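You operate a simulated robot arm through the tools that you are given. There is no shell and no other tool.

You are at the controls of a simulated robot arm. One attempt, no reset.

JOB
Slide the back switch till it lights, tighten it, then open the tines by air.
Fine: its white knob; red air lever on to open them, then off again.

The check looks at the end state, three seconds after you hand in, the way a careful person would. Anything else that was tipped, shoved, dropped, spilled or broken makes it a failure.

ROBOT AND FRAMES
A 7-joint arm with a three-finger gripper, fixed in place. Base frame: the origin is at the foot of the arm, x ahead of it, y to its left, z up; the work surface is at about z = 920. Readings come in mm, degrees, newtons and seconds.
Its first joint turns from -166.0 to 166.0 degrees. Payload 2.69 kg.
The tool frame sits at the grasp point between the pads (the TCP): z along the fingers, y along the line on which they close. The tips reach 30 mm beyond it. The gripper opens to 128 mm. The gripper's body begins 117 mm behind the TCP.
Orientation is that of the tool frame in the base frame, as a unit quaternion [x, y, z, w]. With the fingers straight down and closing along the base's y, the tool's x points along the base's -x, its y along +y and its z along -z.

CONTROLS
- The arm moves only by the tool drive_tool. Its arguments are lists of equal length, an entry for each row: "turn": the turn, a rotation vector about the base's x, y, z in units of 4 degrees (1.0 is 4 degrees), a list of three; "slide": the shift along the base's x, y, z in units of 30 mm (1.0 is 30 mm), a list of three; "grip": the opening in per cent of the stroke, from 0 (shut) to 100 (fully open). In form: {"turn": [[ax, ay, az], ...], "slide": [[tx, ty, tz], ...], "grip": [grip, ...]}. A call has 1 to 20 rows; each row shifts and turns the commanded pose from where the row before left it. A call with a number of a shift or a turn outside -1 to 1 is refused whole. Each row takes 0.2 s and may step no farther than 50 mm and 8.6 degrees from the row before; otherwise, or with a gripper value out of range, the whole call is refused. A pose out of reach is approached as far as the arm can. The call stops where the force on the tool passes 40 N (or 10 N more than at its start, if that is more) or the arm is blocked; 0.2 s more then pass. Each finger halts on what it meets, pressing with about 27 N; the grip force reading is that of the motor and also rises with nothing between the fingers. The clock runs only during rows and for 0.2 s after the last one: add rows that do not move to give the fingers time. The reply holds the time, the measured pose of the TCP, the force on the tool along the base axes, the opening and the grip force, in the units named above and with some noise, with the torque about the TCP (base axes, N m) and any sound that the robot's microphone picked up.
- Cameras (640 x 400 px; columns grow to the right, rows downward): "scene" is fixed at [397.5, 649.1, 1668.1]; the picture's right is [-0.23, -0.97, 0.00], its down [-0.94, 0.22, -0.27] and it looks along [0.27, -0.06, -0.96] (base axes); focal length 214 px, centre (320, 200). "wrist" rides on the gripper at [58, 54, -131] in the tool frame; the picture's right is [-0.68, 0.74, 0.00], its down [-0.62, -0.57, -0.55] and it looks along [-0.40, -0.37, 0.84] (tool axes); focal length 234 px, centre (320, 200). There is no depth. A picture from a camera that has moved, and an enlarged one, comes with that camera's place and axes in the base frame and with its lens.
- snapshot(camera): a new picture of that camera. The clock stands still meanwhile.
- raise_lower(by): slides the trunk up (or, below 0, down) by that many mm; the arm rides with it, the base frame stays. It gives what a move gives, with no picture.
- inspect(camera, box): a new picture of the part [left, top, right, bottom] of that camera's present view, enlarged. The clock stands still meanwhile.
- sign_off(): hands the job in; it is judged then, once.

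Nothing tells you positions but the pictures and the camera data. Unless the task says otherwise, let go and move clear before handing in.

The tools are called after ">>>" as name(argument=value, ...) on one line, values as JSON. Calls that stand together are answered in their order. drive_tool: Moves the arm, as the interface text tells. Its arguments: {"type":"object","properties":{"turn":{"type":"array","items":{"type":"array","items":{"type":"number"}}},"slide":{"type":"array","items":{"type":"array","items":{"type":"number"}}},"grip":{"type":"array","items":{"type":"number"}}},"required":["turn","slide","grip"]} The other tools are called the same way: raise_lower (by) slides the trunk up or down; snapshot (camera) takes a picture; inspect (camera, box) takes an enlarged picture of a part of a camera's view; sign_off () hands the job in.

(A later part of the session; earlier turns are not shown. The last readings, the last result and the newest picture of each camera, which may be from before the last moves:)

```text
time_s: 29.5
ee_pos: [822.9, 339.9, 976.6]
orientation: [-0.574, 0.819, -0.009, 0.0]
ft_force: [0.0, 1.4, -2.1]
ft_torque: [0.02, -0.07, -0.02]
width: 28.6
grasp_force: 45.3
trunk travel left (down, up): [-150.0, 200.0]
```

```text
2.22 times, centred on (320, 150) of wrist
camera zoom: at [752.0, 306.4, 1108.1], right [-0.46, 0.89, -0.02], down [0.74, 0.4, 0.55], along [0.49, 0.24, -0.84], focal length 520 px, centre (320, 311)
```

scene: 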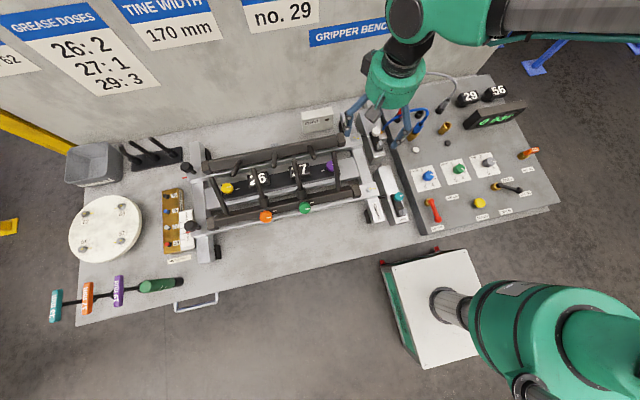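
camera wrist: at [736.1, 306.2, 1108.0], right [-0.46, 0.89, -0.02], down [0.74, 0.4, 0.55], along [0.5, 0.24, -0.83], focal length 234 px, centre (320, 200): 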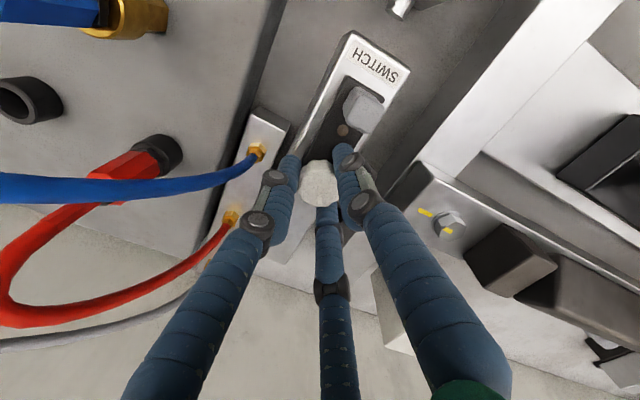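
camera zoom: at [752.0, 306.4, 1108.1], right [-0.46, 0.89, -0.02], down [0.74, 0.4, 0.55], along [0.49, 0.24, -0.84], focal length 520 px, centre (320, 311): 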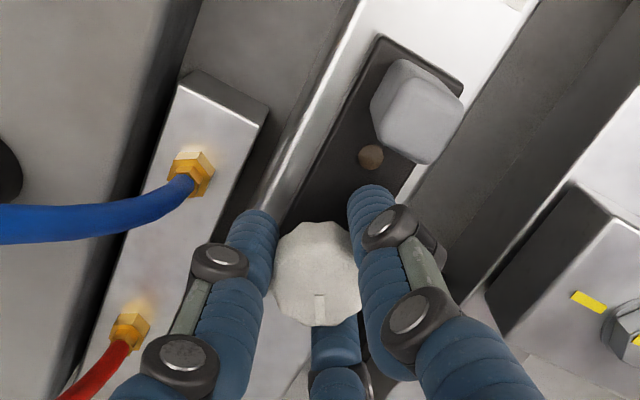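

The wrist camera sees the lamp well and it's still dark. I'll continue in 2 mm steps.

>>> drive_tool(turn=[[0, 0, 0], [0, 0, 0]], slide=[[0.067, 0, 0], [0, 0, 0]], grip=[10, 10])

>>> inspect(camera="wrist", box=[300, 80, 400, 160])

>>> drive_tool(turn=[[0, 0, 0], [0, 0, 0]], slide=[[0.067, 0, 0], [0, 0, 0]], grip=[10, 10])

>>> inspect(camera="wrist", box=[300, 80, 400, 160])

>>> drive_tool(turn=[[0, 0, 0], [0, 0, 0]], slide=[[0.067, 0, 0], [0, 0, 0]], grip=[10, 10])

>>> inspect(camera="wrist", box=[300, 80, 400, 160])

```text
time_s: 30.1
ee_pos: [825.1, 339.4, 976.2]
orientation: [-0.574, 0.819, -0.01, -0.001]
ft_force: [0.0, -2.7, -3.7]
ft_torque: [-0.22, -0.04, 0.0]
width: 28.5
grasp_force: 45.3
trunk travel left (down, up): [-150.0, 200.0]
```

```text
5.00 times, centred on (350, 120) of wrist
camera zoom: at [754.4, 306.4, 1108.1], right [-0.46, 0.89, -0.02], down [0.74, 0.4, 0.55], along [0.49, 0.24, -0.84], focal length 1171 px, centre (170, 600)
```

zoom: 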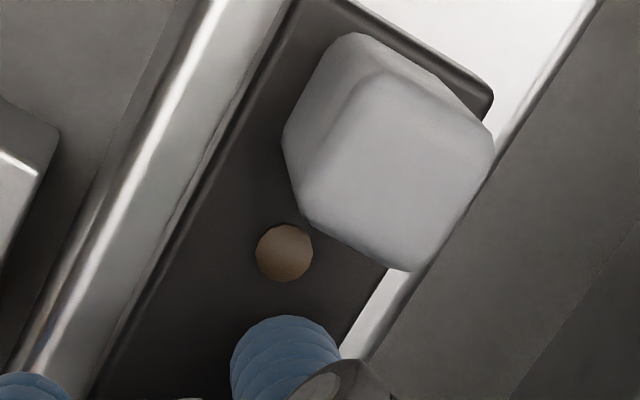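

```text
time_s: 30.7
ee_pos: [828.3, 340.7, 977.5]
orientation: [-0.574, 0.819, -0.009, -0.001]
ft_force: [-0.3, -5.5, -5.4]
ft_torque: [-0.22, 0.01, 0.03]
width: 28.5
grasp_force: 44.7
trunk travel left (down, up): [-150.0, 200.0]
```

```text
5.00 times, centred on (350, 120) of wrist
camera zoom: at [756.8, 306.4, 1108.1], right [-0.46, 0.89, -0.02], down [0.74, 0.39, 0.55], along [0.49, 0.24, -0.84], focal length 1171 px, centre (170, 600)
```

zoom: 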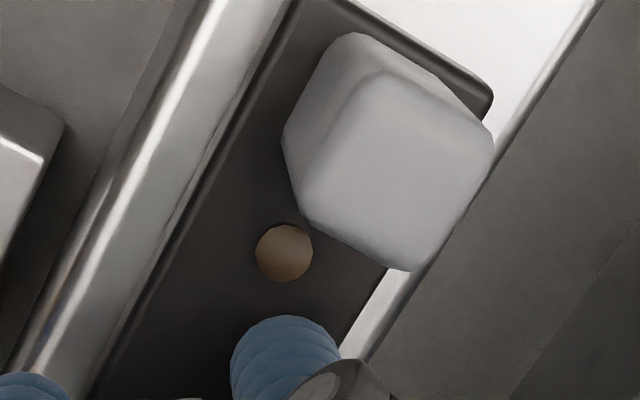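

```text
time_s: 31.3
ee_pos: [830.6, 341.2, 976.6]
orientation: [-0.575, 0.818, -0.01, -0.001]
ft_force: [-0.7, -5.3, -6.2]
ft_torque: [-0.12, 0.14, 0.0]
width: 28.7
grasp_force: 45.4
trunk travel left (down, up): [-150.0, 200.0]
```

```text
5.00 times, centred on (350, 120) of wrist
camera zoom: at [758.8, 306.4, 1108.1], right [-0.46, 0.89, -0.02], down [0.74, 0.39, 0.55], along [0.49, 0.24, -0.84], focal length 1171 px, centre (170, 600)
```

zoom: 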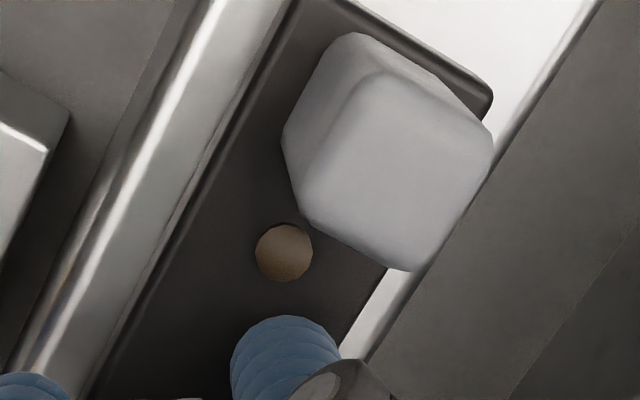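

>>> inspect(camera="scene", box=[350, 100, 410, 155])

>>> snapshot(camera="wrist")

```text
7.27 times, centred on (380, 128) of scene
camera zoom: at [397.5, 649.1, 1668.1], right [-0.23, -0.97, 0.0], down [-0.94, 0.22, -0.27], along [0.27, -0.06, -0.96], focal length 1560 px, centre (-116, 727)
```

zoom: 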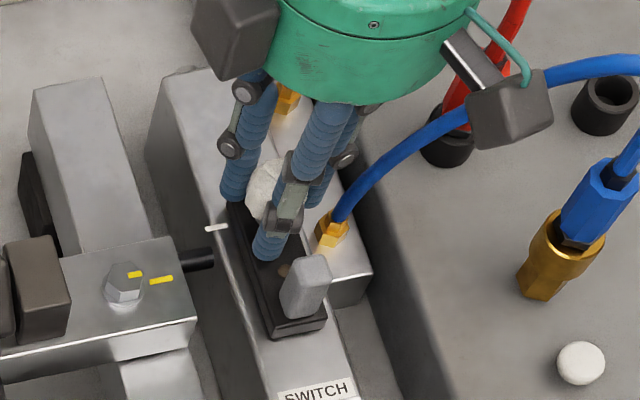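

```text
taken
camera wrist: at [758.8, 306.4, 1108.1], right [-0.46, 0.89, -0.02], down [0.74, 0.39, 0.55], along [0.49, 0.24, -0.84], focal length 234 px, centre (320, 200)
```

wrist: 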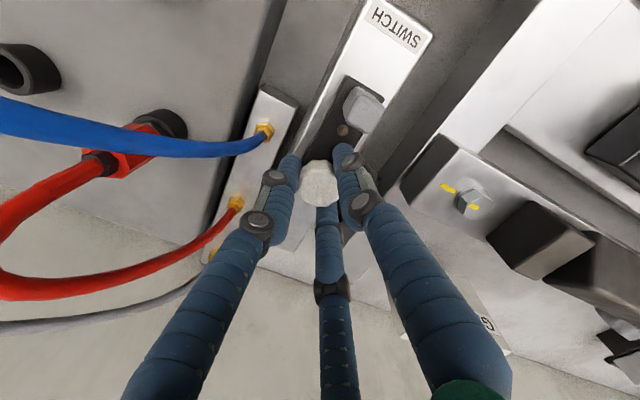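

The tick looks near the pin but the lamp is still dark. I'll continue forward in finer steps, checking each one.

>>> drive_tool(turn=[[0, 0, 0], [0, 0, 0]], slide=[[0.05, 0, 0], [0, 0, 0]], grip=[10, 10])

>>> inspect(camera="wrist", box=[300, 80, 400, 160])

>>> drive_tool(turn=[[0, 0, 0], [0, 0, 0]], slide=[[0.05, 0, 0], [0, 0, 0]], grip=[10, 10])

>>> inspect(camera="wrist", box=[300, 80, 400, 160])

>>> drive_tool(turn=[[0, 0, 0], [0, 0, 0]], slide=[[0.05, 0, 0], [0, 0, 0]], grip=[10, 10])

>>> inspect(camera="wrist", box=[300, 80, 400, 160])

```text
time_s: 31.9
ee_pos: [831.5, 340.0, 976.5]
orientation: [-0.574, 0.819, -0.01, -0.002]
ft_force: [-0.5, -2.0, -7.2]
ft_torque: [0.02, 0.0, 0.01]
width: 28.7
grasp_force: 45.2
trunk travel left (down, up): [-150.0, 200.0]
```

```text
5.00 times, centred on (350, 120) of wrist
camera zoom: at [760.7, 306.4, 1108.2], right [-0.46, 0.89, -0.02], down [0.74, 0.39, 0.55], along [0.49, 0.24, -0.84], focal length 1171 px, centre (170, 600)
```

zoom: 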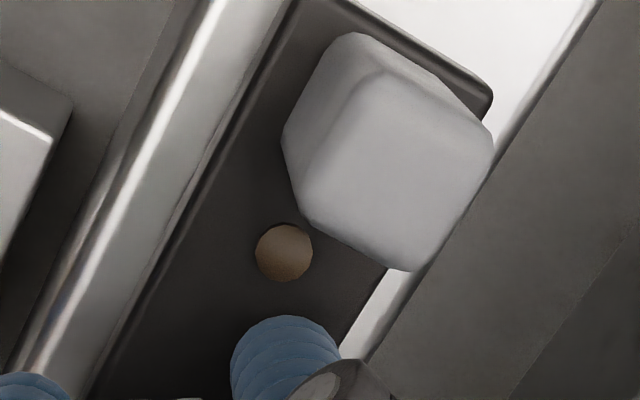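

```text
time_s: 32.5
ee_pos: [832.4, 340.8, 977.2]
orientation: [-0.573, 0.819, -0.009, 0.0]
ft_force: [0.0, -4.1, -7.5]
ft_torque: [-0.02, 0.05, -0.02]
width: 28.5
grasp_force: 45.4
trunk travel left (down, up): [-150.0, 200.0]
```

```text
5.00 times, centred on (350, 120) of wrist
camera zoom: at [761.7, 306.4, 1108.2], right [-0.46, 0.89, -0.02], down [0.74, 0.4, 0.55], along [0.49, 0.24, -0.84], focal length 1171 px, centre (170, 600)
```

zoom: 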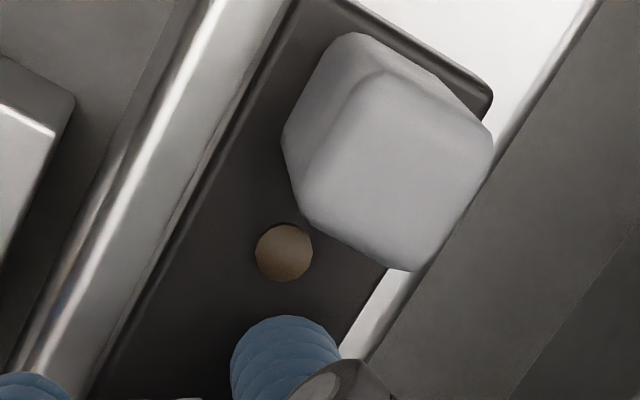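

```text
time_s: 33.1
ee_pos: [834.0, 339.6, 976.2]
orientation: [-0.574, 0.819, -0.009, -0.001]
ft_force: [0.0, -5.3, -7.0]
ft_torque: [-0.11, 0.08, -0.05]
width: 28.4
grasp_force: 44.4
trunk travel left (down, up): [-150.0, 200.0]
```

```text
5.00 times, centred on (350, 120) of wrist
camera zoom: at [763.0, 306.4, 1108.2], right [-0.46, 0.89, -0.02], down [0.74, 0.39, 0.55], along [0.49, 0.24, -0.84], focal length 1171 px, centre (170, 600)
```

zoom: 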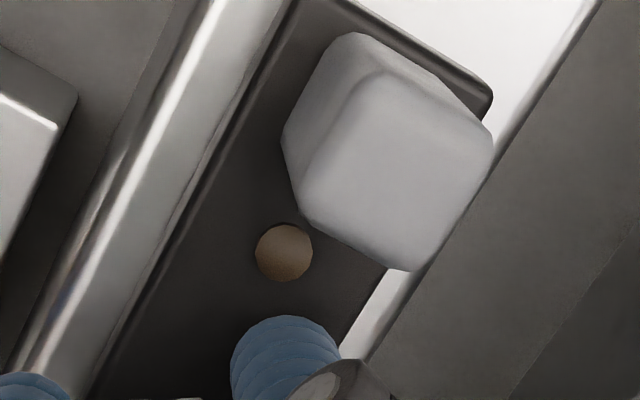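

>>> drive_tool(turn=[[0, 0, 0], [0, 0, 0]], slide=[[0.05, 0, 0], [0, 0, 0]], grip=[10, 10])

>>> inspect(camera="wrist", box=[300, 80, 400, 160])

>>> drive_tool(turn=[[0, 0, 0], [0, 0, 0]], slide=[[0.05, 0, 0], [0, 0, 0]], grip=[10, 10])

>>> inspect(camera="wrist", box=[300, 80, 400, 160])

>>> drive_tool(turn=[[0, 0, 0], [0, 0, 0]], slide=[[0.05, 0, 0], [0, 0, 0]], grip=[10, 10])

>>> inspect(camera="wrist", box=[300, 80, 400, 160])

>>> inspect(camera="scene", box=[350, 100, 410, 155])

```text
time_s: 33.7
ee_pos: [835.4, 340.0, 976.7]
orientation: [-0.574, 0.819, -0.01, -0.001]
ft_force: [-0.5, -2.2, -7.5]
ft_torque: [-0.03, 0.02, -0.01]
width: 28.7
grasp_force: 45.1
trunk travel left (down, up): [-150.0, 200.0]
```

```text
5.00 times, centred on (350, 120) of wrist
camera zoom: at [764.6, 306.4, 1108.2], right [-0.46, 0.89, -0.02], down [0.74, 0.39, 0.55], along [0.49, 0.24, -0.84], focal length 1171 px, centre (170, 600)
```

zoom: 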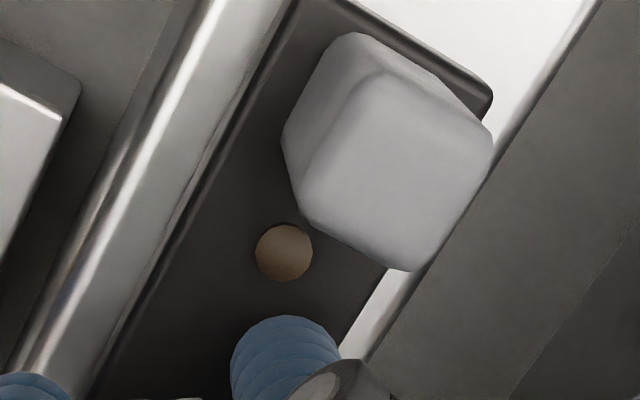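

```text
time_s: 34.3
ee_pos: [837.8, 340.7, 977.4]
orientation: [-0.575, 0.818, -0.009, 0.0]
ft_force: [-0.4, -2.6, -7.6]
ft_torque: [-0.04, 0.03, 0.0]
width: 29.2
grasp_force: 44.8
trunk travel left (down, up): [-150.0, 200.0]
```

```text
5.00 times, centred on (350, 120) of wrist
camera zoom: at [766.4, 306.4, 1108.2], right [-0.46, 0.89, -0.02], down [0.74, 0.39, 0.55], along [0.49, 0.24, -0.84], focal length 1171 px, centre (170, 600)
```

zoom: 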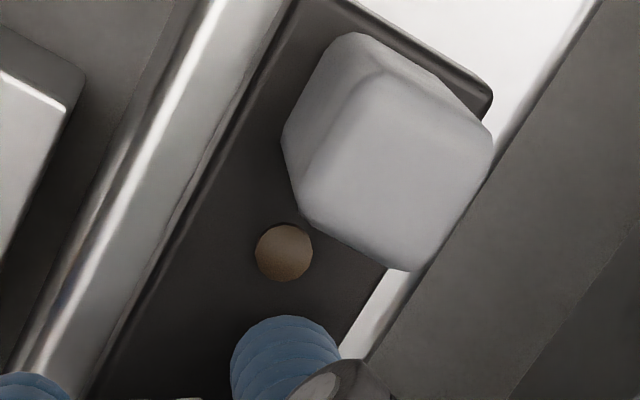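

```text
time_s: 34.9
ee_pos: [839.3, 340.0, 976.1]
orientation: [-0.574, 0.819, -0.009, -0.001]
ft_force: [0.1, -5.1, -7.5]
ft_torque: [-0.06, 0.04, -0.02]
width: 28.8
grasp_force: 44.7
trunk travel left (down, up): [-150.0, 200.0]
```

```text
5.00 times, centred on (350, 120) of wrist
camera zoom: at [767.9, 306.4, 1108.2], right [-0.46, 0.89, -0.02], down [0.74, 0.39, 0.55], along [0.49, 0.24, -0.84], focal length 1171 px, centre (170, 600)
```

zoom: 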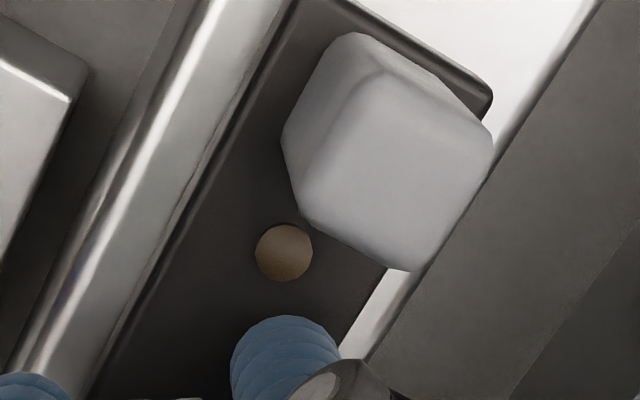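

```text
7.27 times, centred on (380, 128) of scene
camera zoom: at [397.5, 649.1, 1668.1], right [-0.23, -0.97, 0.0], down [-0.94, 0.22, -0.27], along [0.27, -0.06, -0.96], focal length 1560 px, centre (-116, 727)
```

zoom: 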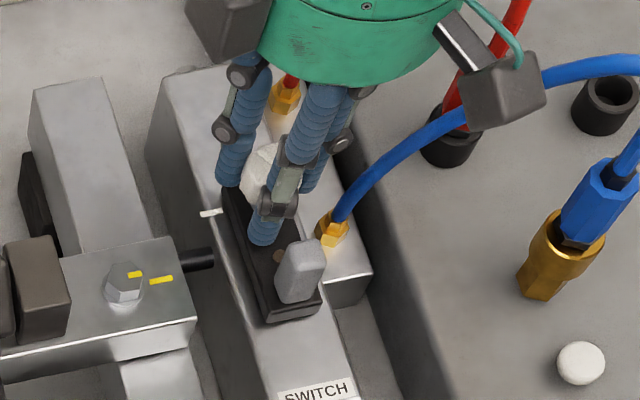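

Still dark after scanning the pin's estimated position. I'll release, lift, and look straight down the rail to measure the tick against the pin precisely.

>>> drive_tool(turn=[[0, 0, 0], [0, 0, 0], [0, 0, 0], [0, 0, 0], [0, 0, 0], [0, 0, 0], [0, 0, 0]], slide=[[0, 0, 0], [0, 0, 0], [0, 0, 0.4], [0, 0, 0.6], [0, 0, 0.6], [0, 0, 0.6], [0, 0, 0.6]], grip=[35, 35, 35, 35, 35, 35, 35])

>>> drive_tool(turn=[[0, 0, -1], [0, 0, -1], [0, 0, -1], [0, 0, -1], [0, 0, -1], [0, 0, -1], [0, 0, -1], [0, 0, -1], [0, 0, -1], [0, 0, -1], [0, 0, -1], [0, 0, -1], [0, 0, -1], [0, 0, -1], [0, 0, -1], [0, 0, -1], [0, 0, -1], [0, 0, -1], [0, 0, -1], [0, 0, -1]], slide=[[0, 0, 0], [0, 0, 0], [0, 0, 0], [0, 0, 0], [0, 0, 0], [0, 0, 0], [0, 0, 0], [0, 0, 0], [0, 0, 0], [0, 0, 0], [0, 0, 0], [0, 0, 0], [0, 0, 0], [0, 0, 0], [0, 0, 0], [0, 0, 0], [0, 0, 0], [0, 0, 0], [0, 0, 0], [0, 0, 0]], grip=[35, 35, 35, 35, 35, 35, 35, 35, 35, 35, 35, 35, 35, 35, 35, 35, 35, 35, 35, 35])

>>> drive_tool(turn=[[0, 0, -1], [0, 0, -1], [0, 0, -1], [0, 0, -1], [0, 0, -1], [0, 0, -1], [0, 0, -1], [0, 0, -1], [0, 0, -1], [0, 0, -1], [0, 0, 0]], slide=[[0, 0, 0], [0, 0, 0], [0, 0, 0], [0, 0, 0], [0, 0, 0], [0, 0, 0], [0, 0, 0], [0, 0, 0], [0, 0, 0], [0, 0, 0], [0, 0, 0]], grip=[35, 35, 35, 35, 35, 35, 35, 35, 35, 35, 35])

>>> snapshot(camera="wrist")

>>> inspect(camera="wrist", box=[200, 40, 440, 190])

>>> inspect(camera="scene", box=[340, 90, 420, 160])

```text
time_s: 36.5
ee_pos: [839.0, 340.4, 1062.0]
orientation: [-0.575, 0.818, -0.009, -0.001]
ft_force: [0.3, 1.5, -0.6]
ft_torque: [0.0, 0.03, -0.01]
width: 44.6
grasp_force: 0.0
trunk travel left (down, up): [-150.0, 200.0]
```

```text
time_s: 40.7
ee_pos: [839.1, 340.5, 1059.9]
orientation: [0.087, 0.996, -0.006, -0.006]
ft_force: [0.1, 0.4, 0.5]
ft_torque: [0.01, 0.0, -0.01]
width: 44.8
grasp_force: 0.0
trunk travel left (down, up): [-150.0, 200.0]
```

```text
time_s: 43.1
ee_pos: [838.5, 339.9, 1062.3]
orientation: [0.423, 0.906, -0.004, -0.008]
ft_force: [0.2, 0.3, -0.5]
ft_torque: [-0.04, 0.03, 0.01]
width: 44.6
grasp_force: 0.0
trunk travel left (down, up): [-150.0, 200.0]
```

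```text
taken
camera wrist: at [844.6, 420.5, 1192.0], right [1.0, -0.04, -0.02], down [-0.03, -0.84, 0.55], along [-0.04, -0.55, -0.84], focal length 234 px, centre (320, 200)
```

wrist: 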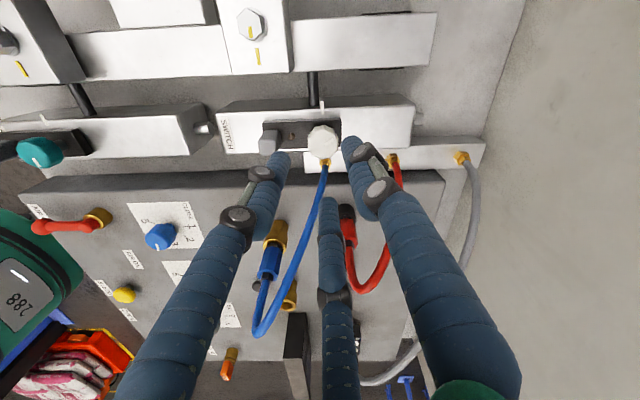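

```text
2.67 times, centred on (320, 115) of wrist
camera zoom: at [844.6, 420.5, 1192.0], right [1.0, -0.04, -0.02], down [-0.03, -0.84, 0.55], along [-0.04, -0.55, -0.84], focal length 624 px, centre (320, 427)
```

zoom: 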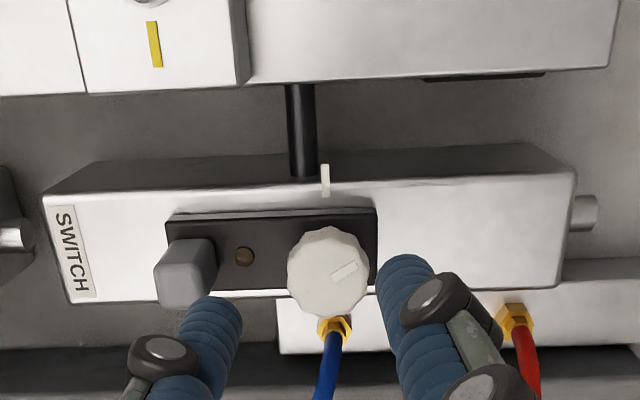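

```text
5.71 times, centred on (380, 125) of scene
camera zoom: at [397.5, 649.1, 1668.1], right [-0.23, -0.97, 0.0], down [-0.94, 0.22, -0.27], along [0.27, -0.06, -0.96], focal length 1226 px, centre (-23, 629)
```

zoom: 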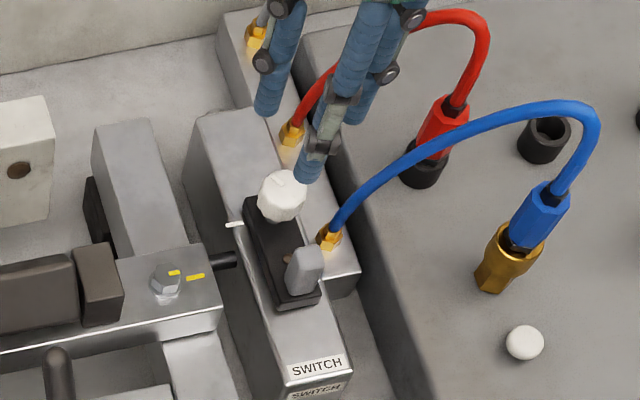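

From this view the tick (x≈838.7) has overshot the pin (x≈830) by about 9 mm. I'll level the tool, regrip at this yaw where I can see tick and pin together, and come back slowly.

>>> drive_tool(turn=[[0, -0.255, 0], [0, 0, 0], [0, 0, 0], [0, 0, 0], [0, 0, 0], [0, 0, 0]], slide=[[0, 0, 0], [0, 0, -0.7], [0, 0, -0.7], [0, 0, -0.7], [0, 0, 0], [0, 0, 0]], grip=[40, 40, 40, 40, 40, 40])

>>> inspect(camera="wrist", box=[200, 60, 440, 240])

```text
time_s: 44.5
ee_pos: [837.3, 341.6, 998.7]
orientation: [0.422, 0.907, -0.001, 0.0]
ft_force: [0.4, -0.2, -0.1]
ft_torque: [0.03, 0.03, 0.02]
width: 51.3
grasp_force: 0.1
trunk travel left (down, up): [-150.0, 200.0]
```

```text
2.22 times, centred on (320, 150) of wrist
camera zoom: at [842.0, 421.0, 1129.6], right [1.0, -0.04, 0.0], down [-0.04, -0.83, 0.55], along [-0.02, -0.55, -0.84], focal length 520 px, centre (320, 311)
```

zoom: 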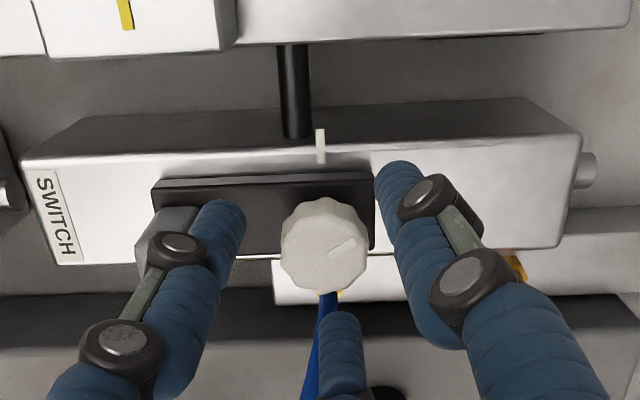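

>>> drive_tool(turn=[[0, 0, 0], [0, 0, 0], [0, 0, 0], [0, 0, 0], [0, 0, 0], [0, 0, 0]], slide=[[0.05, -0.03, 0], [0, 0, -0.35], [0, 0, -0.35], [0, 0, 0], [0, 0, 0], [0, 0, 0]], grip=[40, 40, 40, 10, 10, 10])

>>> drive_tool(turn=[[0, 0, 0], [0, 0, 0], [0, 0, 0]], slide=[[-0.1, 0, 0], [-0.1, 0, 0], [0, 0, 0]], grip=[10, 10, 10])

>>> inspect(camera="wrist", box=[200, 60, 440, 240])

>>> inspect(camera="scene", box=[340, 90, 420, 160])

```text
time_s: 45.9
ee_pos: [839.7, 339.2, 977.2]
orientation: [0.422, 0.907, -0.001, 0.0]
ft_force: [0.9, 1.0, -3.1]
ft_torque: [0.05, -0.23, 0.0]
width: 28.6
grasp_force: 45.5
trunk travel left (down, up): [-150.0, 200.0]
```

```text
time_s: 46.7
ee_pos: [833.9, 339.8, 978.0]
orientation: [0.422, 0.907, -0.001, 0.0]
ft_force: [-0.3, 5.5, -0.8]
ft_torque: [0.2, 0.07, -0.04]
width: 28.6
grasp_force: 44.5
trunk travel left (down, up): [-150.0, 200.0]
```

```text
2.22 times, centred on (320, 150) of wrist
camera zoom: at [837.7, 419.9, 1108.4], right [1.0, -0.04, 0.0], down [-0.04, -0.83, 0.55], along [-0.02, -0.55, -0.84], focal length 520 px, centre (320, 311)
```

zoom: 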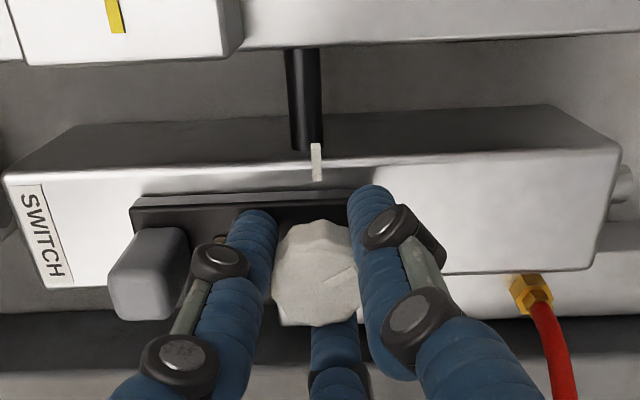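

```text
5.71 times, centred on (380, 125) of scene
camera zoom: at [397.5, 649.1, 1668.1], right [-0.23, -0.97, 0.0], down [-0.94, 0.22, -0.27], along [0.27, -0.06, -0.96], focal length 1226 px, centre (-23, 629)
```

zoom: 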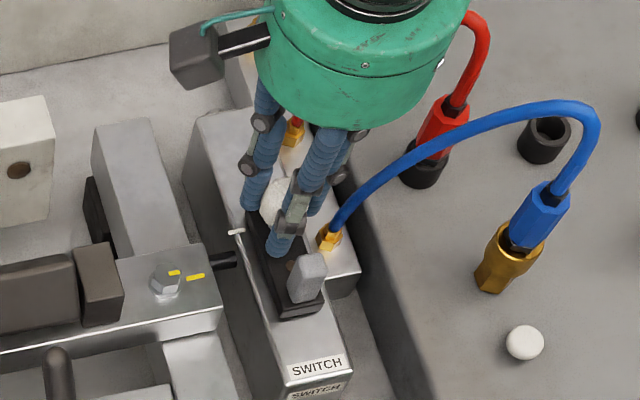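

The tick is about 3.7 mm past the pin now. I'll step back 1 mm at a time, checking the lamp in the scene view.

>>> drive_tool(turn=[[0, 0, 0], [0, 0, 0]], slide=[[-0.05, 0, 0], [0, 0, 0]], grip=[10, 10])

>>> inspect(camera="scene", box=[365, 115, 400, 150])

>>> drive_tool(turn=[[0, 0, 0], [0, 0, 0]], slide=[[-0.035, 0, 0], [0, 0, 0]], grip=[10, 10])

>>> inspect(camera="scene", box=[365, 115, 400, 150])

>>> drive_tool(turn=[[0, 0, 0], [0, 0, 0]], slide=[[-0.035, 0, 0], [0, 0, 0]], grip=[10, 10])

>>> inspect(camera="scene", box=[365, 115, 400, 150])

>>> inspect(camera="wrist", box=[200, 60, 440, 240])

```text
time_s: 47.3
ee_pos: [831.3, 339.8, 977.5]
orientation: [0.422, 0.907, -0.001, -0.001]
ft_force: [0.1, 8.0, -2.0]
ft_torque: [0.26, 0.07, 0.02]
width: 29.0
grasp_force: 45.1
trunk travel left (down, up): [-150.0, 200.0]
```

```text
11.43 times, centred on (382, 132) of scene
camera zoom: at [397.5, 649.1, 1668.1], right [-0.23, -0.97, 0.0], down [-0.94, 0.22, -0.27], along [0.27, -0.06, -0.96], focal length 2451 px, centre (-394, 971)
```

zoom: 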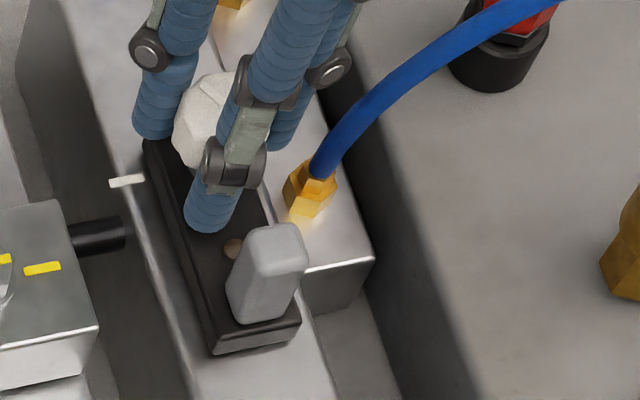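

```text
time_s: 47.9
ee_pos: [830.4, 339.8, 976.6]
orientation: [0.422, 0.907, 0.0, -0.001]
ft_force: [0.2, 11.8, 0.1]
ft_torque: [0.28, 0.13, -0.02]
width: 28.8
grasp_force: 44.6
trunk travel left (down, up): [-150.0, 200.0]
```

```text
11.43 times, centred on (382, 132) of scene
camera zoom: at [397.5, 649.1, 1668.1], right [-0.23, -0.97, 0.0], down [-0.94, 0.22, -0.27], along [0.27, -0.06, -0.96], focal length 2451 px, centre (-394, 971)
```

zoom: 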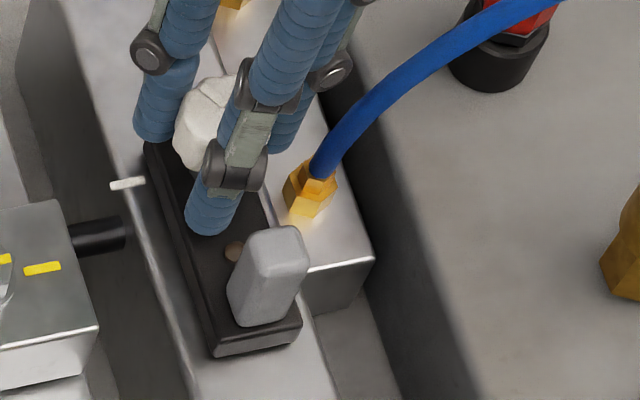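

```text
time_s: 48.5
ee_pos: [830.3, 339.2, 976.8]
orientation: [0.421, 0.907, 0.001, 0.0]
ft_force: [1.3, 12.2, 3.4]
ft_torque: [0.33, -0.04, -0.01]
width: 28.7
grasp_force: 45.4
trunk travel left (down, up): [-150.0, 200.0]
```

```text
11.43 times, centred on (382, 132) of scene
camera zoom: at [397.5, 649.1, 1668.1], right [-0.23, -0.97, 0.0], down [-0.94, 0.22, -0.27], along [0.27, -0.06, -0.96], focal length 2451 px, centre (-394, 971)
```

zoom: 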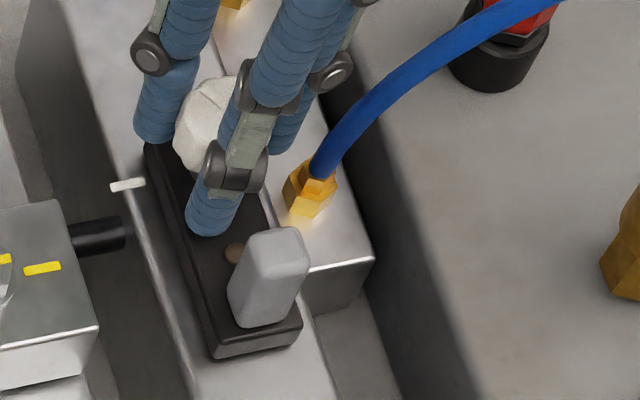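

```text
2.22 times, centred on (320, 150) of wrist
camera zoom: at [834.6, 419.9, 1108.4], right [1.0, -0.04, 0.0], down [-0.04, -0.84, 0.55], along [-0.02, -0.55, -0.84], focal length 520 px, centre (320, 311)
```

zoom: 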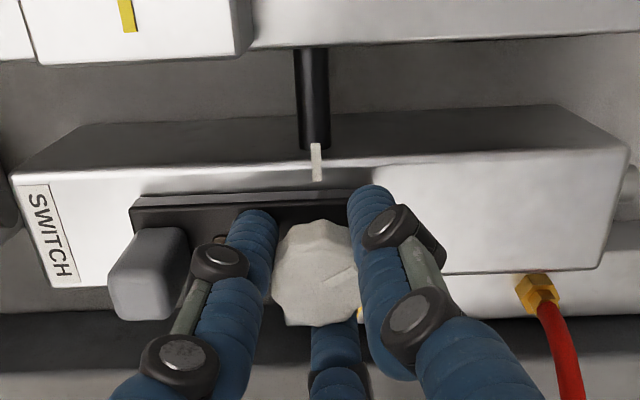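

The tick and pin are aligned within about 0.5 mm, but the lamp is still dark, so the sensing point isn't at the tick. I'll scan further back toward the start in small steps.

>>> drive_tool(turn=[[0, 0, 0], [0, 0, 0]], slide=[[-0.05, 0.03, 0], [0, 0, 0]], grip=[10, 10])

>>> inspect(camera="scene", box=[365, 115, 400, 150])

>>> drive_tool(turn=[[0, 0, 0], [0, 0, 0]], slide=[[-0.05, 0, 0], [0, 0, 0]], grip=[10, 10])

>>> inspect(camera="scene", box=[365, 115, 400, 150])

>>> drive_tool(turn=[[0, 0, 0], [0, 0, 0]], slide=[[-0.05, 0, 0], [0, 0, 0]], grip=[10, 10])

>>> inspect(camera="scene", box=[365, 115, 400, 150])

>>> drive_tool(turn=[[0, 0, 0], [0, 0, 0]], slide=[[-0.05, 0, 0], [0, 0, 0]], grip=[10, 10])

>>> inspect(camera="scene", box=[365, 115, 400, 150])

```text
time_s: 49.1
ee_pos: [828.4, 340.0, 977.0]
orientation: [0.422, 0.907, 0.001, 0.001]
ft_force: [-0.1, 9.2, 4.3]
ft_torque: [0.16, -0.21, -0.01]
width: 28.8
grasp_force: 45.3
trunk travel left (down, up): [-150.0, 200.0]
```

```text
11.43 times, centred on (382, 132) of scene
camera zoom: at [397.5, 649.1, 1668.1], right [-0.23, -0.97, 0.0], down [-0.94, 0.22, -0.27], along [0.27, -0.06, -0.96], focal length 2451 px, centre (-394, 971)
```

zoom: 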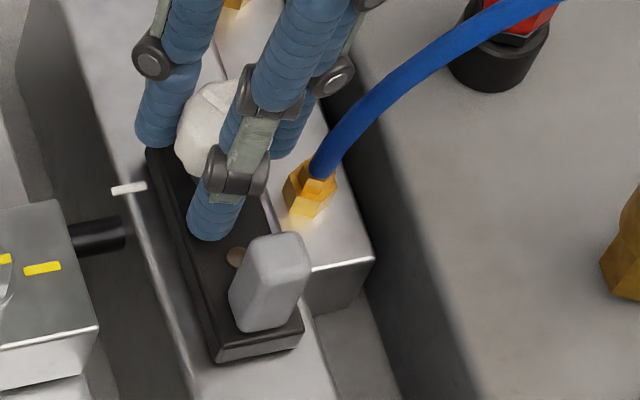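

```text
time_s: 49.7
ee_pos: [827.6, 339.5, 977.4]
orientation: [0.421, 0.907, 0.0, 0.0]
ft_force: [0.7, 10.4, 3.5]
ft_torque: [0.16, -0.1, -0.01]
width: 29.0
grasp_force: 45.4
trunk travel left (down, up): [-150.0, 200.0]
```

```text
11.43 times, centred on (382, 132) of scene
camera zoom: at [397.5, 649.1, 1668.1], right [-0.23, -0.97, 0.0], down [-0.94, 0.22, -0.27], along [0.27, -0.06, -0.96], focal length 2451 px, centre (-394, 971)
```

zoom: 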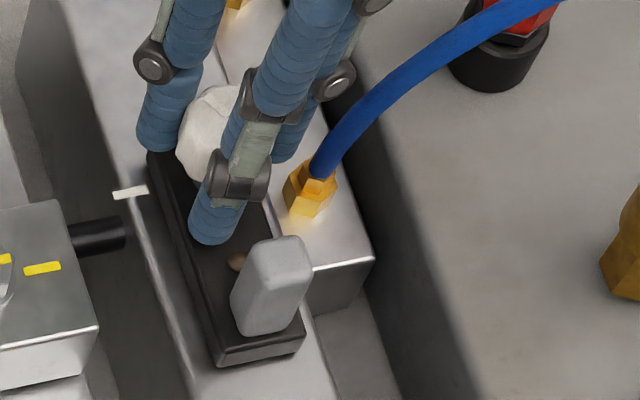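

```text
time_s: 50.3
ee_pos: [825.6, 341.2, 977.1]
orientation: [0.422, 0.907, -0.002, 0.0]
ft_force: [0.7, 7.3, 3.3]
ft_torque: [0.19, -0.11, 0.02]
width: 28.6
grasp_force: 45.5
trunk travel left (down, up): [-150.0, 200.0]
```

```text
11.43 times, centred on (382, 132) of scene
camera zoom: at [397.5, 649.1, 1668.1], right [-0.23, -0.97, 0.0], down [-0.94, 0.22, -0.27], along [0.27, -0.06, -0.96], focal length 2451 px, centre (-394, 971)
```

zoom: 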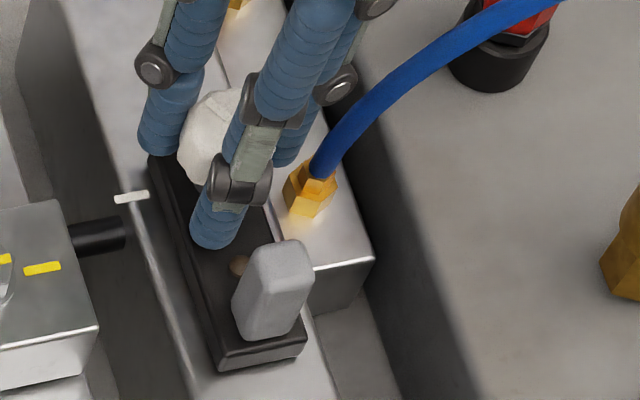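

```text
time_s: 50.9
ee_pos: [824.9, 340.1, 977.1]
orientation: [0.422, 0.907, 0.0, 0.0]
ft_force: [0.7, 2.7, 6.5]
ft_torque: [-0.05, 0.1, 0.04]
width: 29.0
grasp_force: 45.6
trunk travel left (down, up): [-150.0, 200.0]
```

```text
11.43 times, centred on (382, 132) of scene
camera zoom: at [397.5, 649.1, 1668.1], right [-0.23, -0.97, 0.0], down [-0.94, 0.22, -0.27], along [0.27, -0.06, -0.96], focal length 2451 px, centre (-394, 971)
```

zoom: 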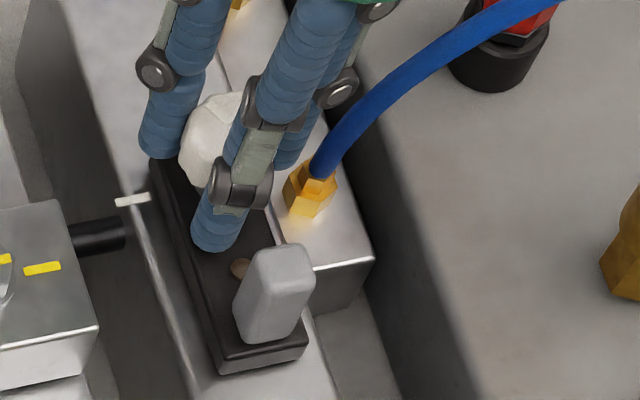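

>>> drive_tool(turn=[[0, 0, 0], [0, 0, 0]], slide=[[-0.06, 0, 0], [0, 0, 0]], grip=[10, 10])

>>> inspect(camera="scene", box=[365, 115, 400, 150])

>>> drive_tool(turn=[[0, 0, 0], [0, 0, 0]], slide=[[-0.06, 0, 0], [0, 0, 0]], grip=[10, 10])

>>> inspect(camera="scene", box=[365, 115, 400, 150])

>>> drive_tool(turn=[[0, 0, 0], [0, 0, 0]], slide=[[-0.06, 0, 0], [0, 0, 0]], grip=[10, 10])

>>> inspect(camera="scene", box=[365, 115, 400, 150])

>>> drive_tool(turn=[[0, 0, 0], [0, 0, 0]], slide=[[-0.06, 0, 0], [0, 0, 0]], grip=[10, 10])

>>> inspect(camera="scene", box=[365, 115, 400, 150])

>>> drive_tool(turn=[[0, 0, 0], [0, 0, 0]], slide=[[-0.06, 0, 0], [0, 0, 0]], grip=[10, 10])

>>> inspect(camera="scene", box=[365, 115, 400, 150])

```text
time_s: 51.5
ee_pos: [822.6, 339.7, 977.3]
orientation: [0.422, 0.906, 0.0, 0.0]
ft_force: [-0.7, 0.2, 10.5]
ft_torque: [-0.08, 0.04, -0.01]
width: 29.0
grasp_force: 44.8
trunk travel left (down, up): [-150.0, 200.0]
```

```text
11.43 times, centred on (382, 132) of scene
camera zoom: at [397.5, 649.1, 1668.1], right [-0.23, -0.97, 0.0], down [-0.94, 0.22, -0.27], along [0.27, -0.06, -0.96], focal length 2451 px, centre (-394, 971)
```

zoom: 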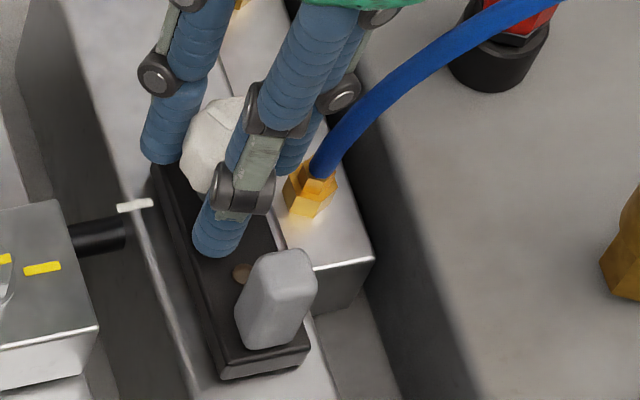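

```text
time_s: 52.1
ee_pos: [819.0, 339.8, 976.0]
orientation: [0.421, 0.907, 0.0, 0.0]
ft_force: [0.1, -1.0, 10.8]
ft_torque: [0.03, -0.25, 0.03]
width: 29.0
grasp_force: 44.9
trunk travel left (down, up): [-150.0, 200.0]
```

```text
11.43 times, centred on (382, 132) of scene
camera zoom: at [397.5, 649.1, 1668.1], right [-0.23, -0.97, 0.0], down [-0.94, 0.22, -0.27], along [0.27, -0.06, -0.96], focal length 2451 px, centre (-394, 971)
```

zoom: 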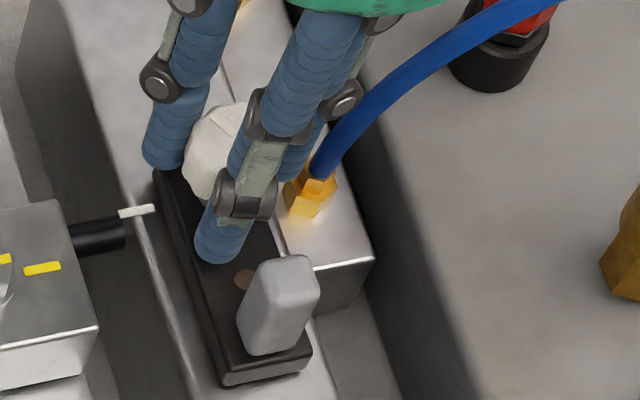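

```text
time_s: 52.7
ee_pos: [817.6, 340.0, 976.9]
orientation: [0.422, 0.907, -0.001, -0.001]
ft_force: [-0.6, -0.3, 7.1]
ft_torque: [0.06, -0.11, -0.01]
width: 28.5
grasp_force: 44.8
trunk travel left (down, up): [-150.0, 200.0]
```

```text
11.43 times, centred on (382, 132) of scene
camera zoom: at [397.5, 649.1, 1668.1], right [-0.23, -0.97, 0.0], down [-0.94, 0.22, -0.27], along [0.27, -0.06, -0.96], focal length 2451 px, centre (-394, 971)
```

zoom: 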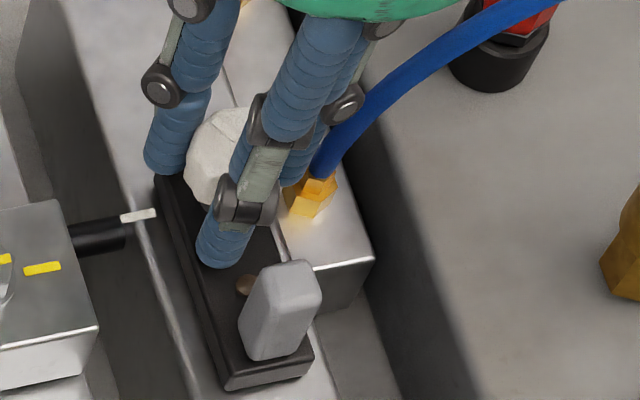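

```text
time_s: 53.3
ee_pos: [816.5, 340.8, 976.0]
orientation: [0.422, 0.907, 0.0, 0.0]
ft_force: [0.3, -4.6, 5.8]
ft_torque: [-0.1, 0.0, 0.05]
width: 28.8
grasp_force: 44.9
trunk travel left (down, up): [-150.0, 200.0]
```

```text
11.43 times, centred on (382, 132) of scene
camera zoom: at [397.5, 649.1, 1668.1], right [-0.23, -0.97, 0.0], down [-0.94, 0.22, -0.27], along [0.27, -0.06, -0.96], focal length 2451 px, centre (-394, 971)
```

zoom: 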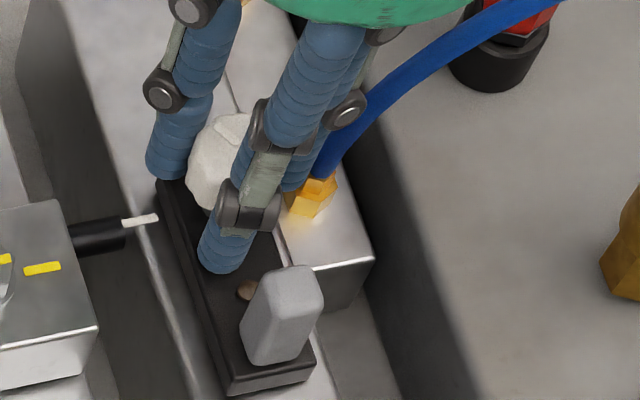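

```text
time_s: 53.9
ee_pos: [814.9, 340.2, 976.8]
orientation: [0.422, 0.907, 0.0, 0.0]
ft_force: [-0.1, -5.3, 4.4]
ft_torque: [-0.16, -0.03, 0.01]
width: 28.9
grasp_force: 45.2
trunk travel left (down, up): [-150.0, 200.0]
```

```text
11.43 times, centred on (382, 132) of scene
camera zoom: at [397.5, 649.1, 1668.1], right [-0.23, -0.97, 0.0], down [-0.94, 0.22, -0.27], along [0.27, -0.06, -0.96], focal length 2451 px, centre (-394, 971)
```

zoom: 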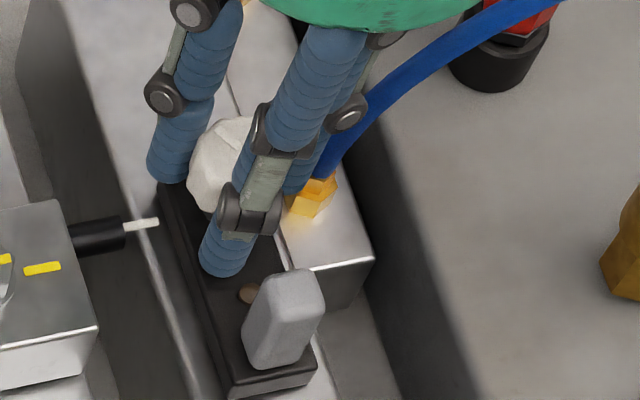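

>>> drive_tool(turn=[[0, 0, 0], [0, 0, 0]], slide=[[-0.07, 0, 0], [0, 0, 0]], grip=[10, 10])

>>> inspect(camera="scene", box=[365, 115, 400, 150])

>>> drive_tool(turn=[[0, 0, 0], [0, 0, 0]], slide=[[-0.07, 0, 0], [0, 0, 0]], grip=[10, 10])

>>> inspect(camera="scene", box=[365, 115, 400, 150])

>>> drive_tool(turn=[[0, 0, 0], [0, 0, 0]], slide=[[-0.07, 0, 0], [0, 0, 0]], grip=[10, 10])

>>> inspect(camera="scene", box=[365, 115, 400, 150])

>>> drive_tool(turn=[[0, 0, 0], [0, 0, 0]], slide=[[-0.07, 0, 0], [0, 0, 0]], grip=[10, 10])

>>> inspect(camera="scene", box=[365, 115, 400, 150])

>>> snapshot(camera="scene")

```text
time_s: 54.5
ee_pos: [813.6, 340.9, 976.9]
orientation: [0.422, 0.907, -0.001, 0.0]
ft_force: [-0.4, -6.8, 0.9]
ft_torque: [-0.15, -0.01, 0.01]
width: 28.5
grasp_force: 44.8
trunk travel left (down, up): [-150.0, 200.0]
```

```text
11.43 times, centred on (382, 132) of scene
camera zoom: at [397.5, 649.1, 1668.1], right [-0.23, -0.97, 0.0], down [-0.94, 0.22, -0.27], along [0.27, -0.06, -0.96], focal length 2451 px, centre (-394, 971)
```

zoom: 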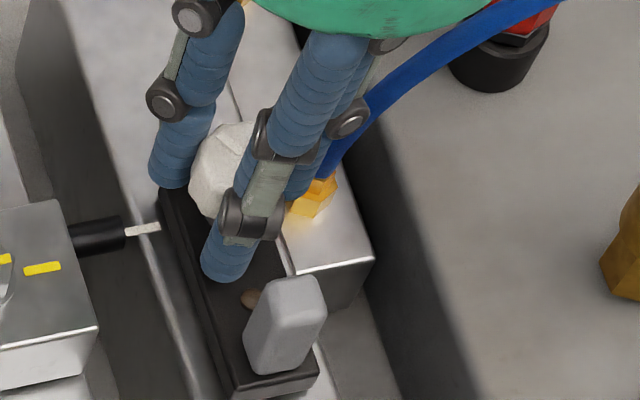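

```text
time_s: 55.1
ee_pos: [811.6, 339.5, 977.1]
orientation: [0.422, 0.907, -0.001, -0.001]
ft_force: [-0.1, -7.7, -0.5]
ft_torque: [-0.13, -0.01, 0.0]
width: 28.6
grasp_force: 45.1
trunk travel left (down, up): [-150.0, 200.0]
```

```text
11.43 times, centred on (382, 132) of scene
camera zoom: at [397.5, 649.1, 1668.1], right [-0.23, -0.97, 0.0], down [-0.94, 0.22, -0.27], along [0.27, -0.06, -0.96], focal length 2451 px, centre (-394, 971)
```

zoom: 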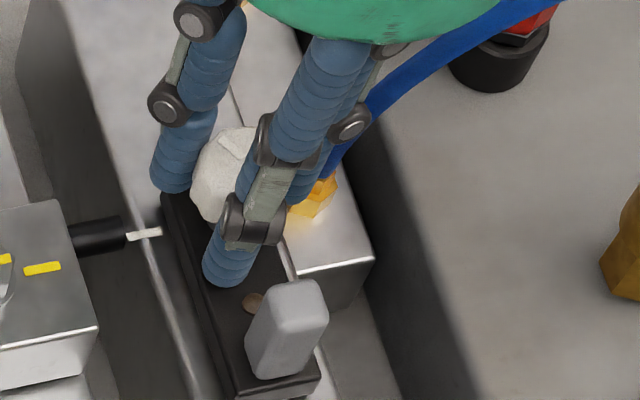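

```text
time_s: 55.7
ee_pos: [809.1, 339.7, 977.3]
orientation: [0.422, 0.907, -0.001, 0.0]
ft_force: [-0.4, -7.4, -2.2]
ft_torque: [-0.13, 0.01, -0.01]
width: 28.7
grasp_force: 45.0
trunk travel left (down, up): [-150.0, 200.0]
```

```text
11.43 times, centred on (382, 132) of scene
camera zoom: at [397.5, 649.1, 1668.1], right [-0.23, -0.97, 0.0], down [-0.94, 0.22, -0.27], along [0.27, -0.06, -0.96], focal length 2451 px, centre (-394, 971)
```

zoom: 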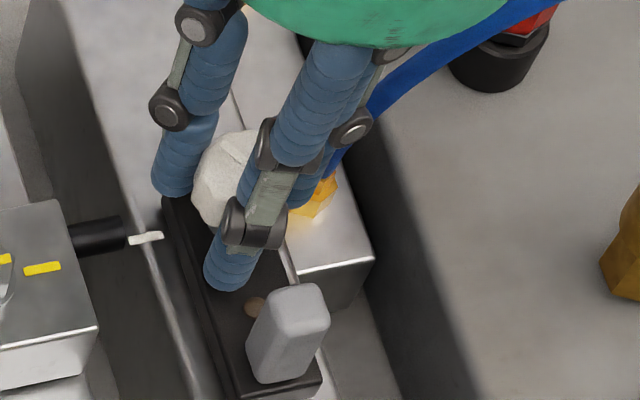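

```text
time_s: 56.3
ee_pos: [808.2, 339.7, 978.4]
orientation: [0.421, 0.907, -0.001, 0.0]
ft_force: [-0.5, -7.8, -0.1]
ft_torque: [-0.15, 0.07, 0.01]
width: 28.9
grasp_force: 45.0
trunk travel left (down, up): [-150.0, 200.0]
```

```text
11.43 times, centred on (382, 132) of scene
camera zoom: at [397.5, 649.1, 1668.1], right [-0.23, -0.97, 0.0], down [-0.94, 0.22, -0.27], along [0.27, -0.06, -0.96], focal length 2451 px, centre (-394, 971)
```

zoom: 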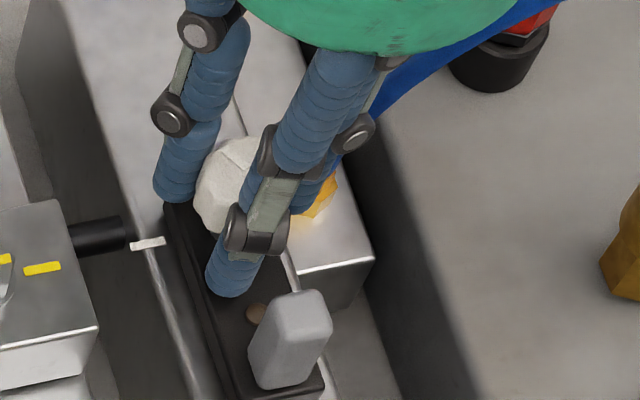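

```text
taken
```

scene: 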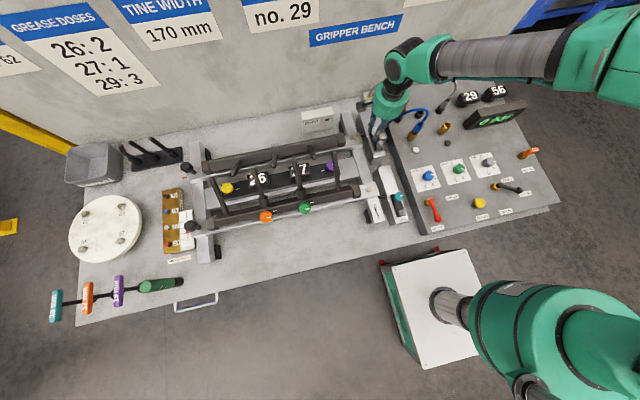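

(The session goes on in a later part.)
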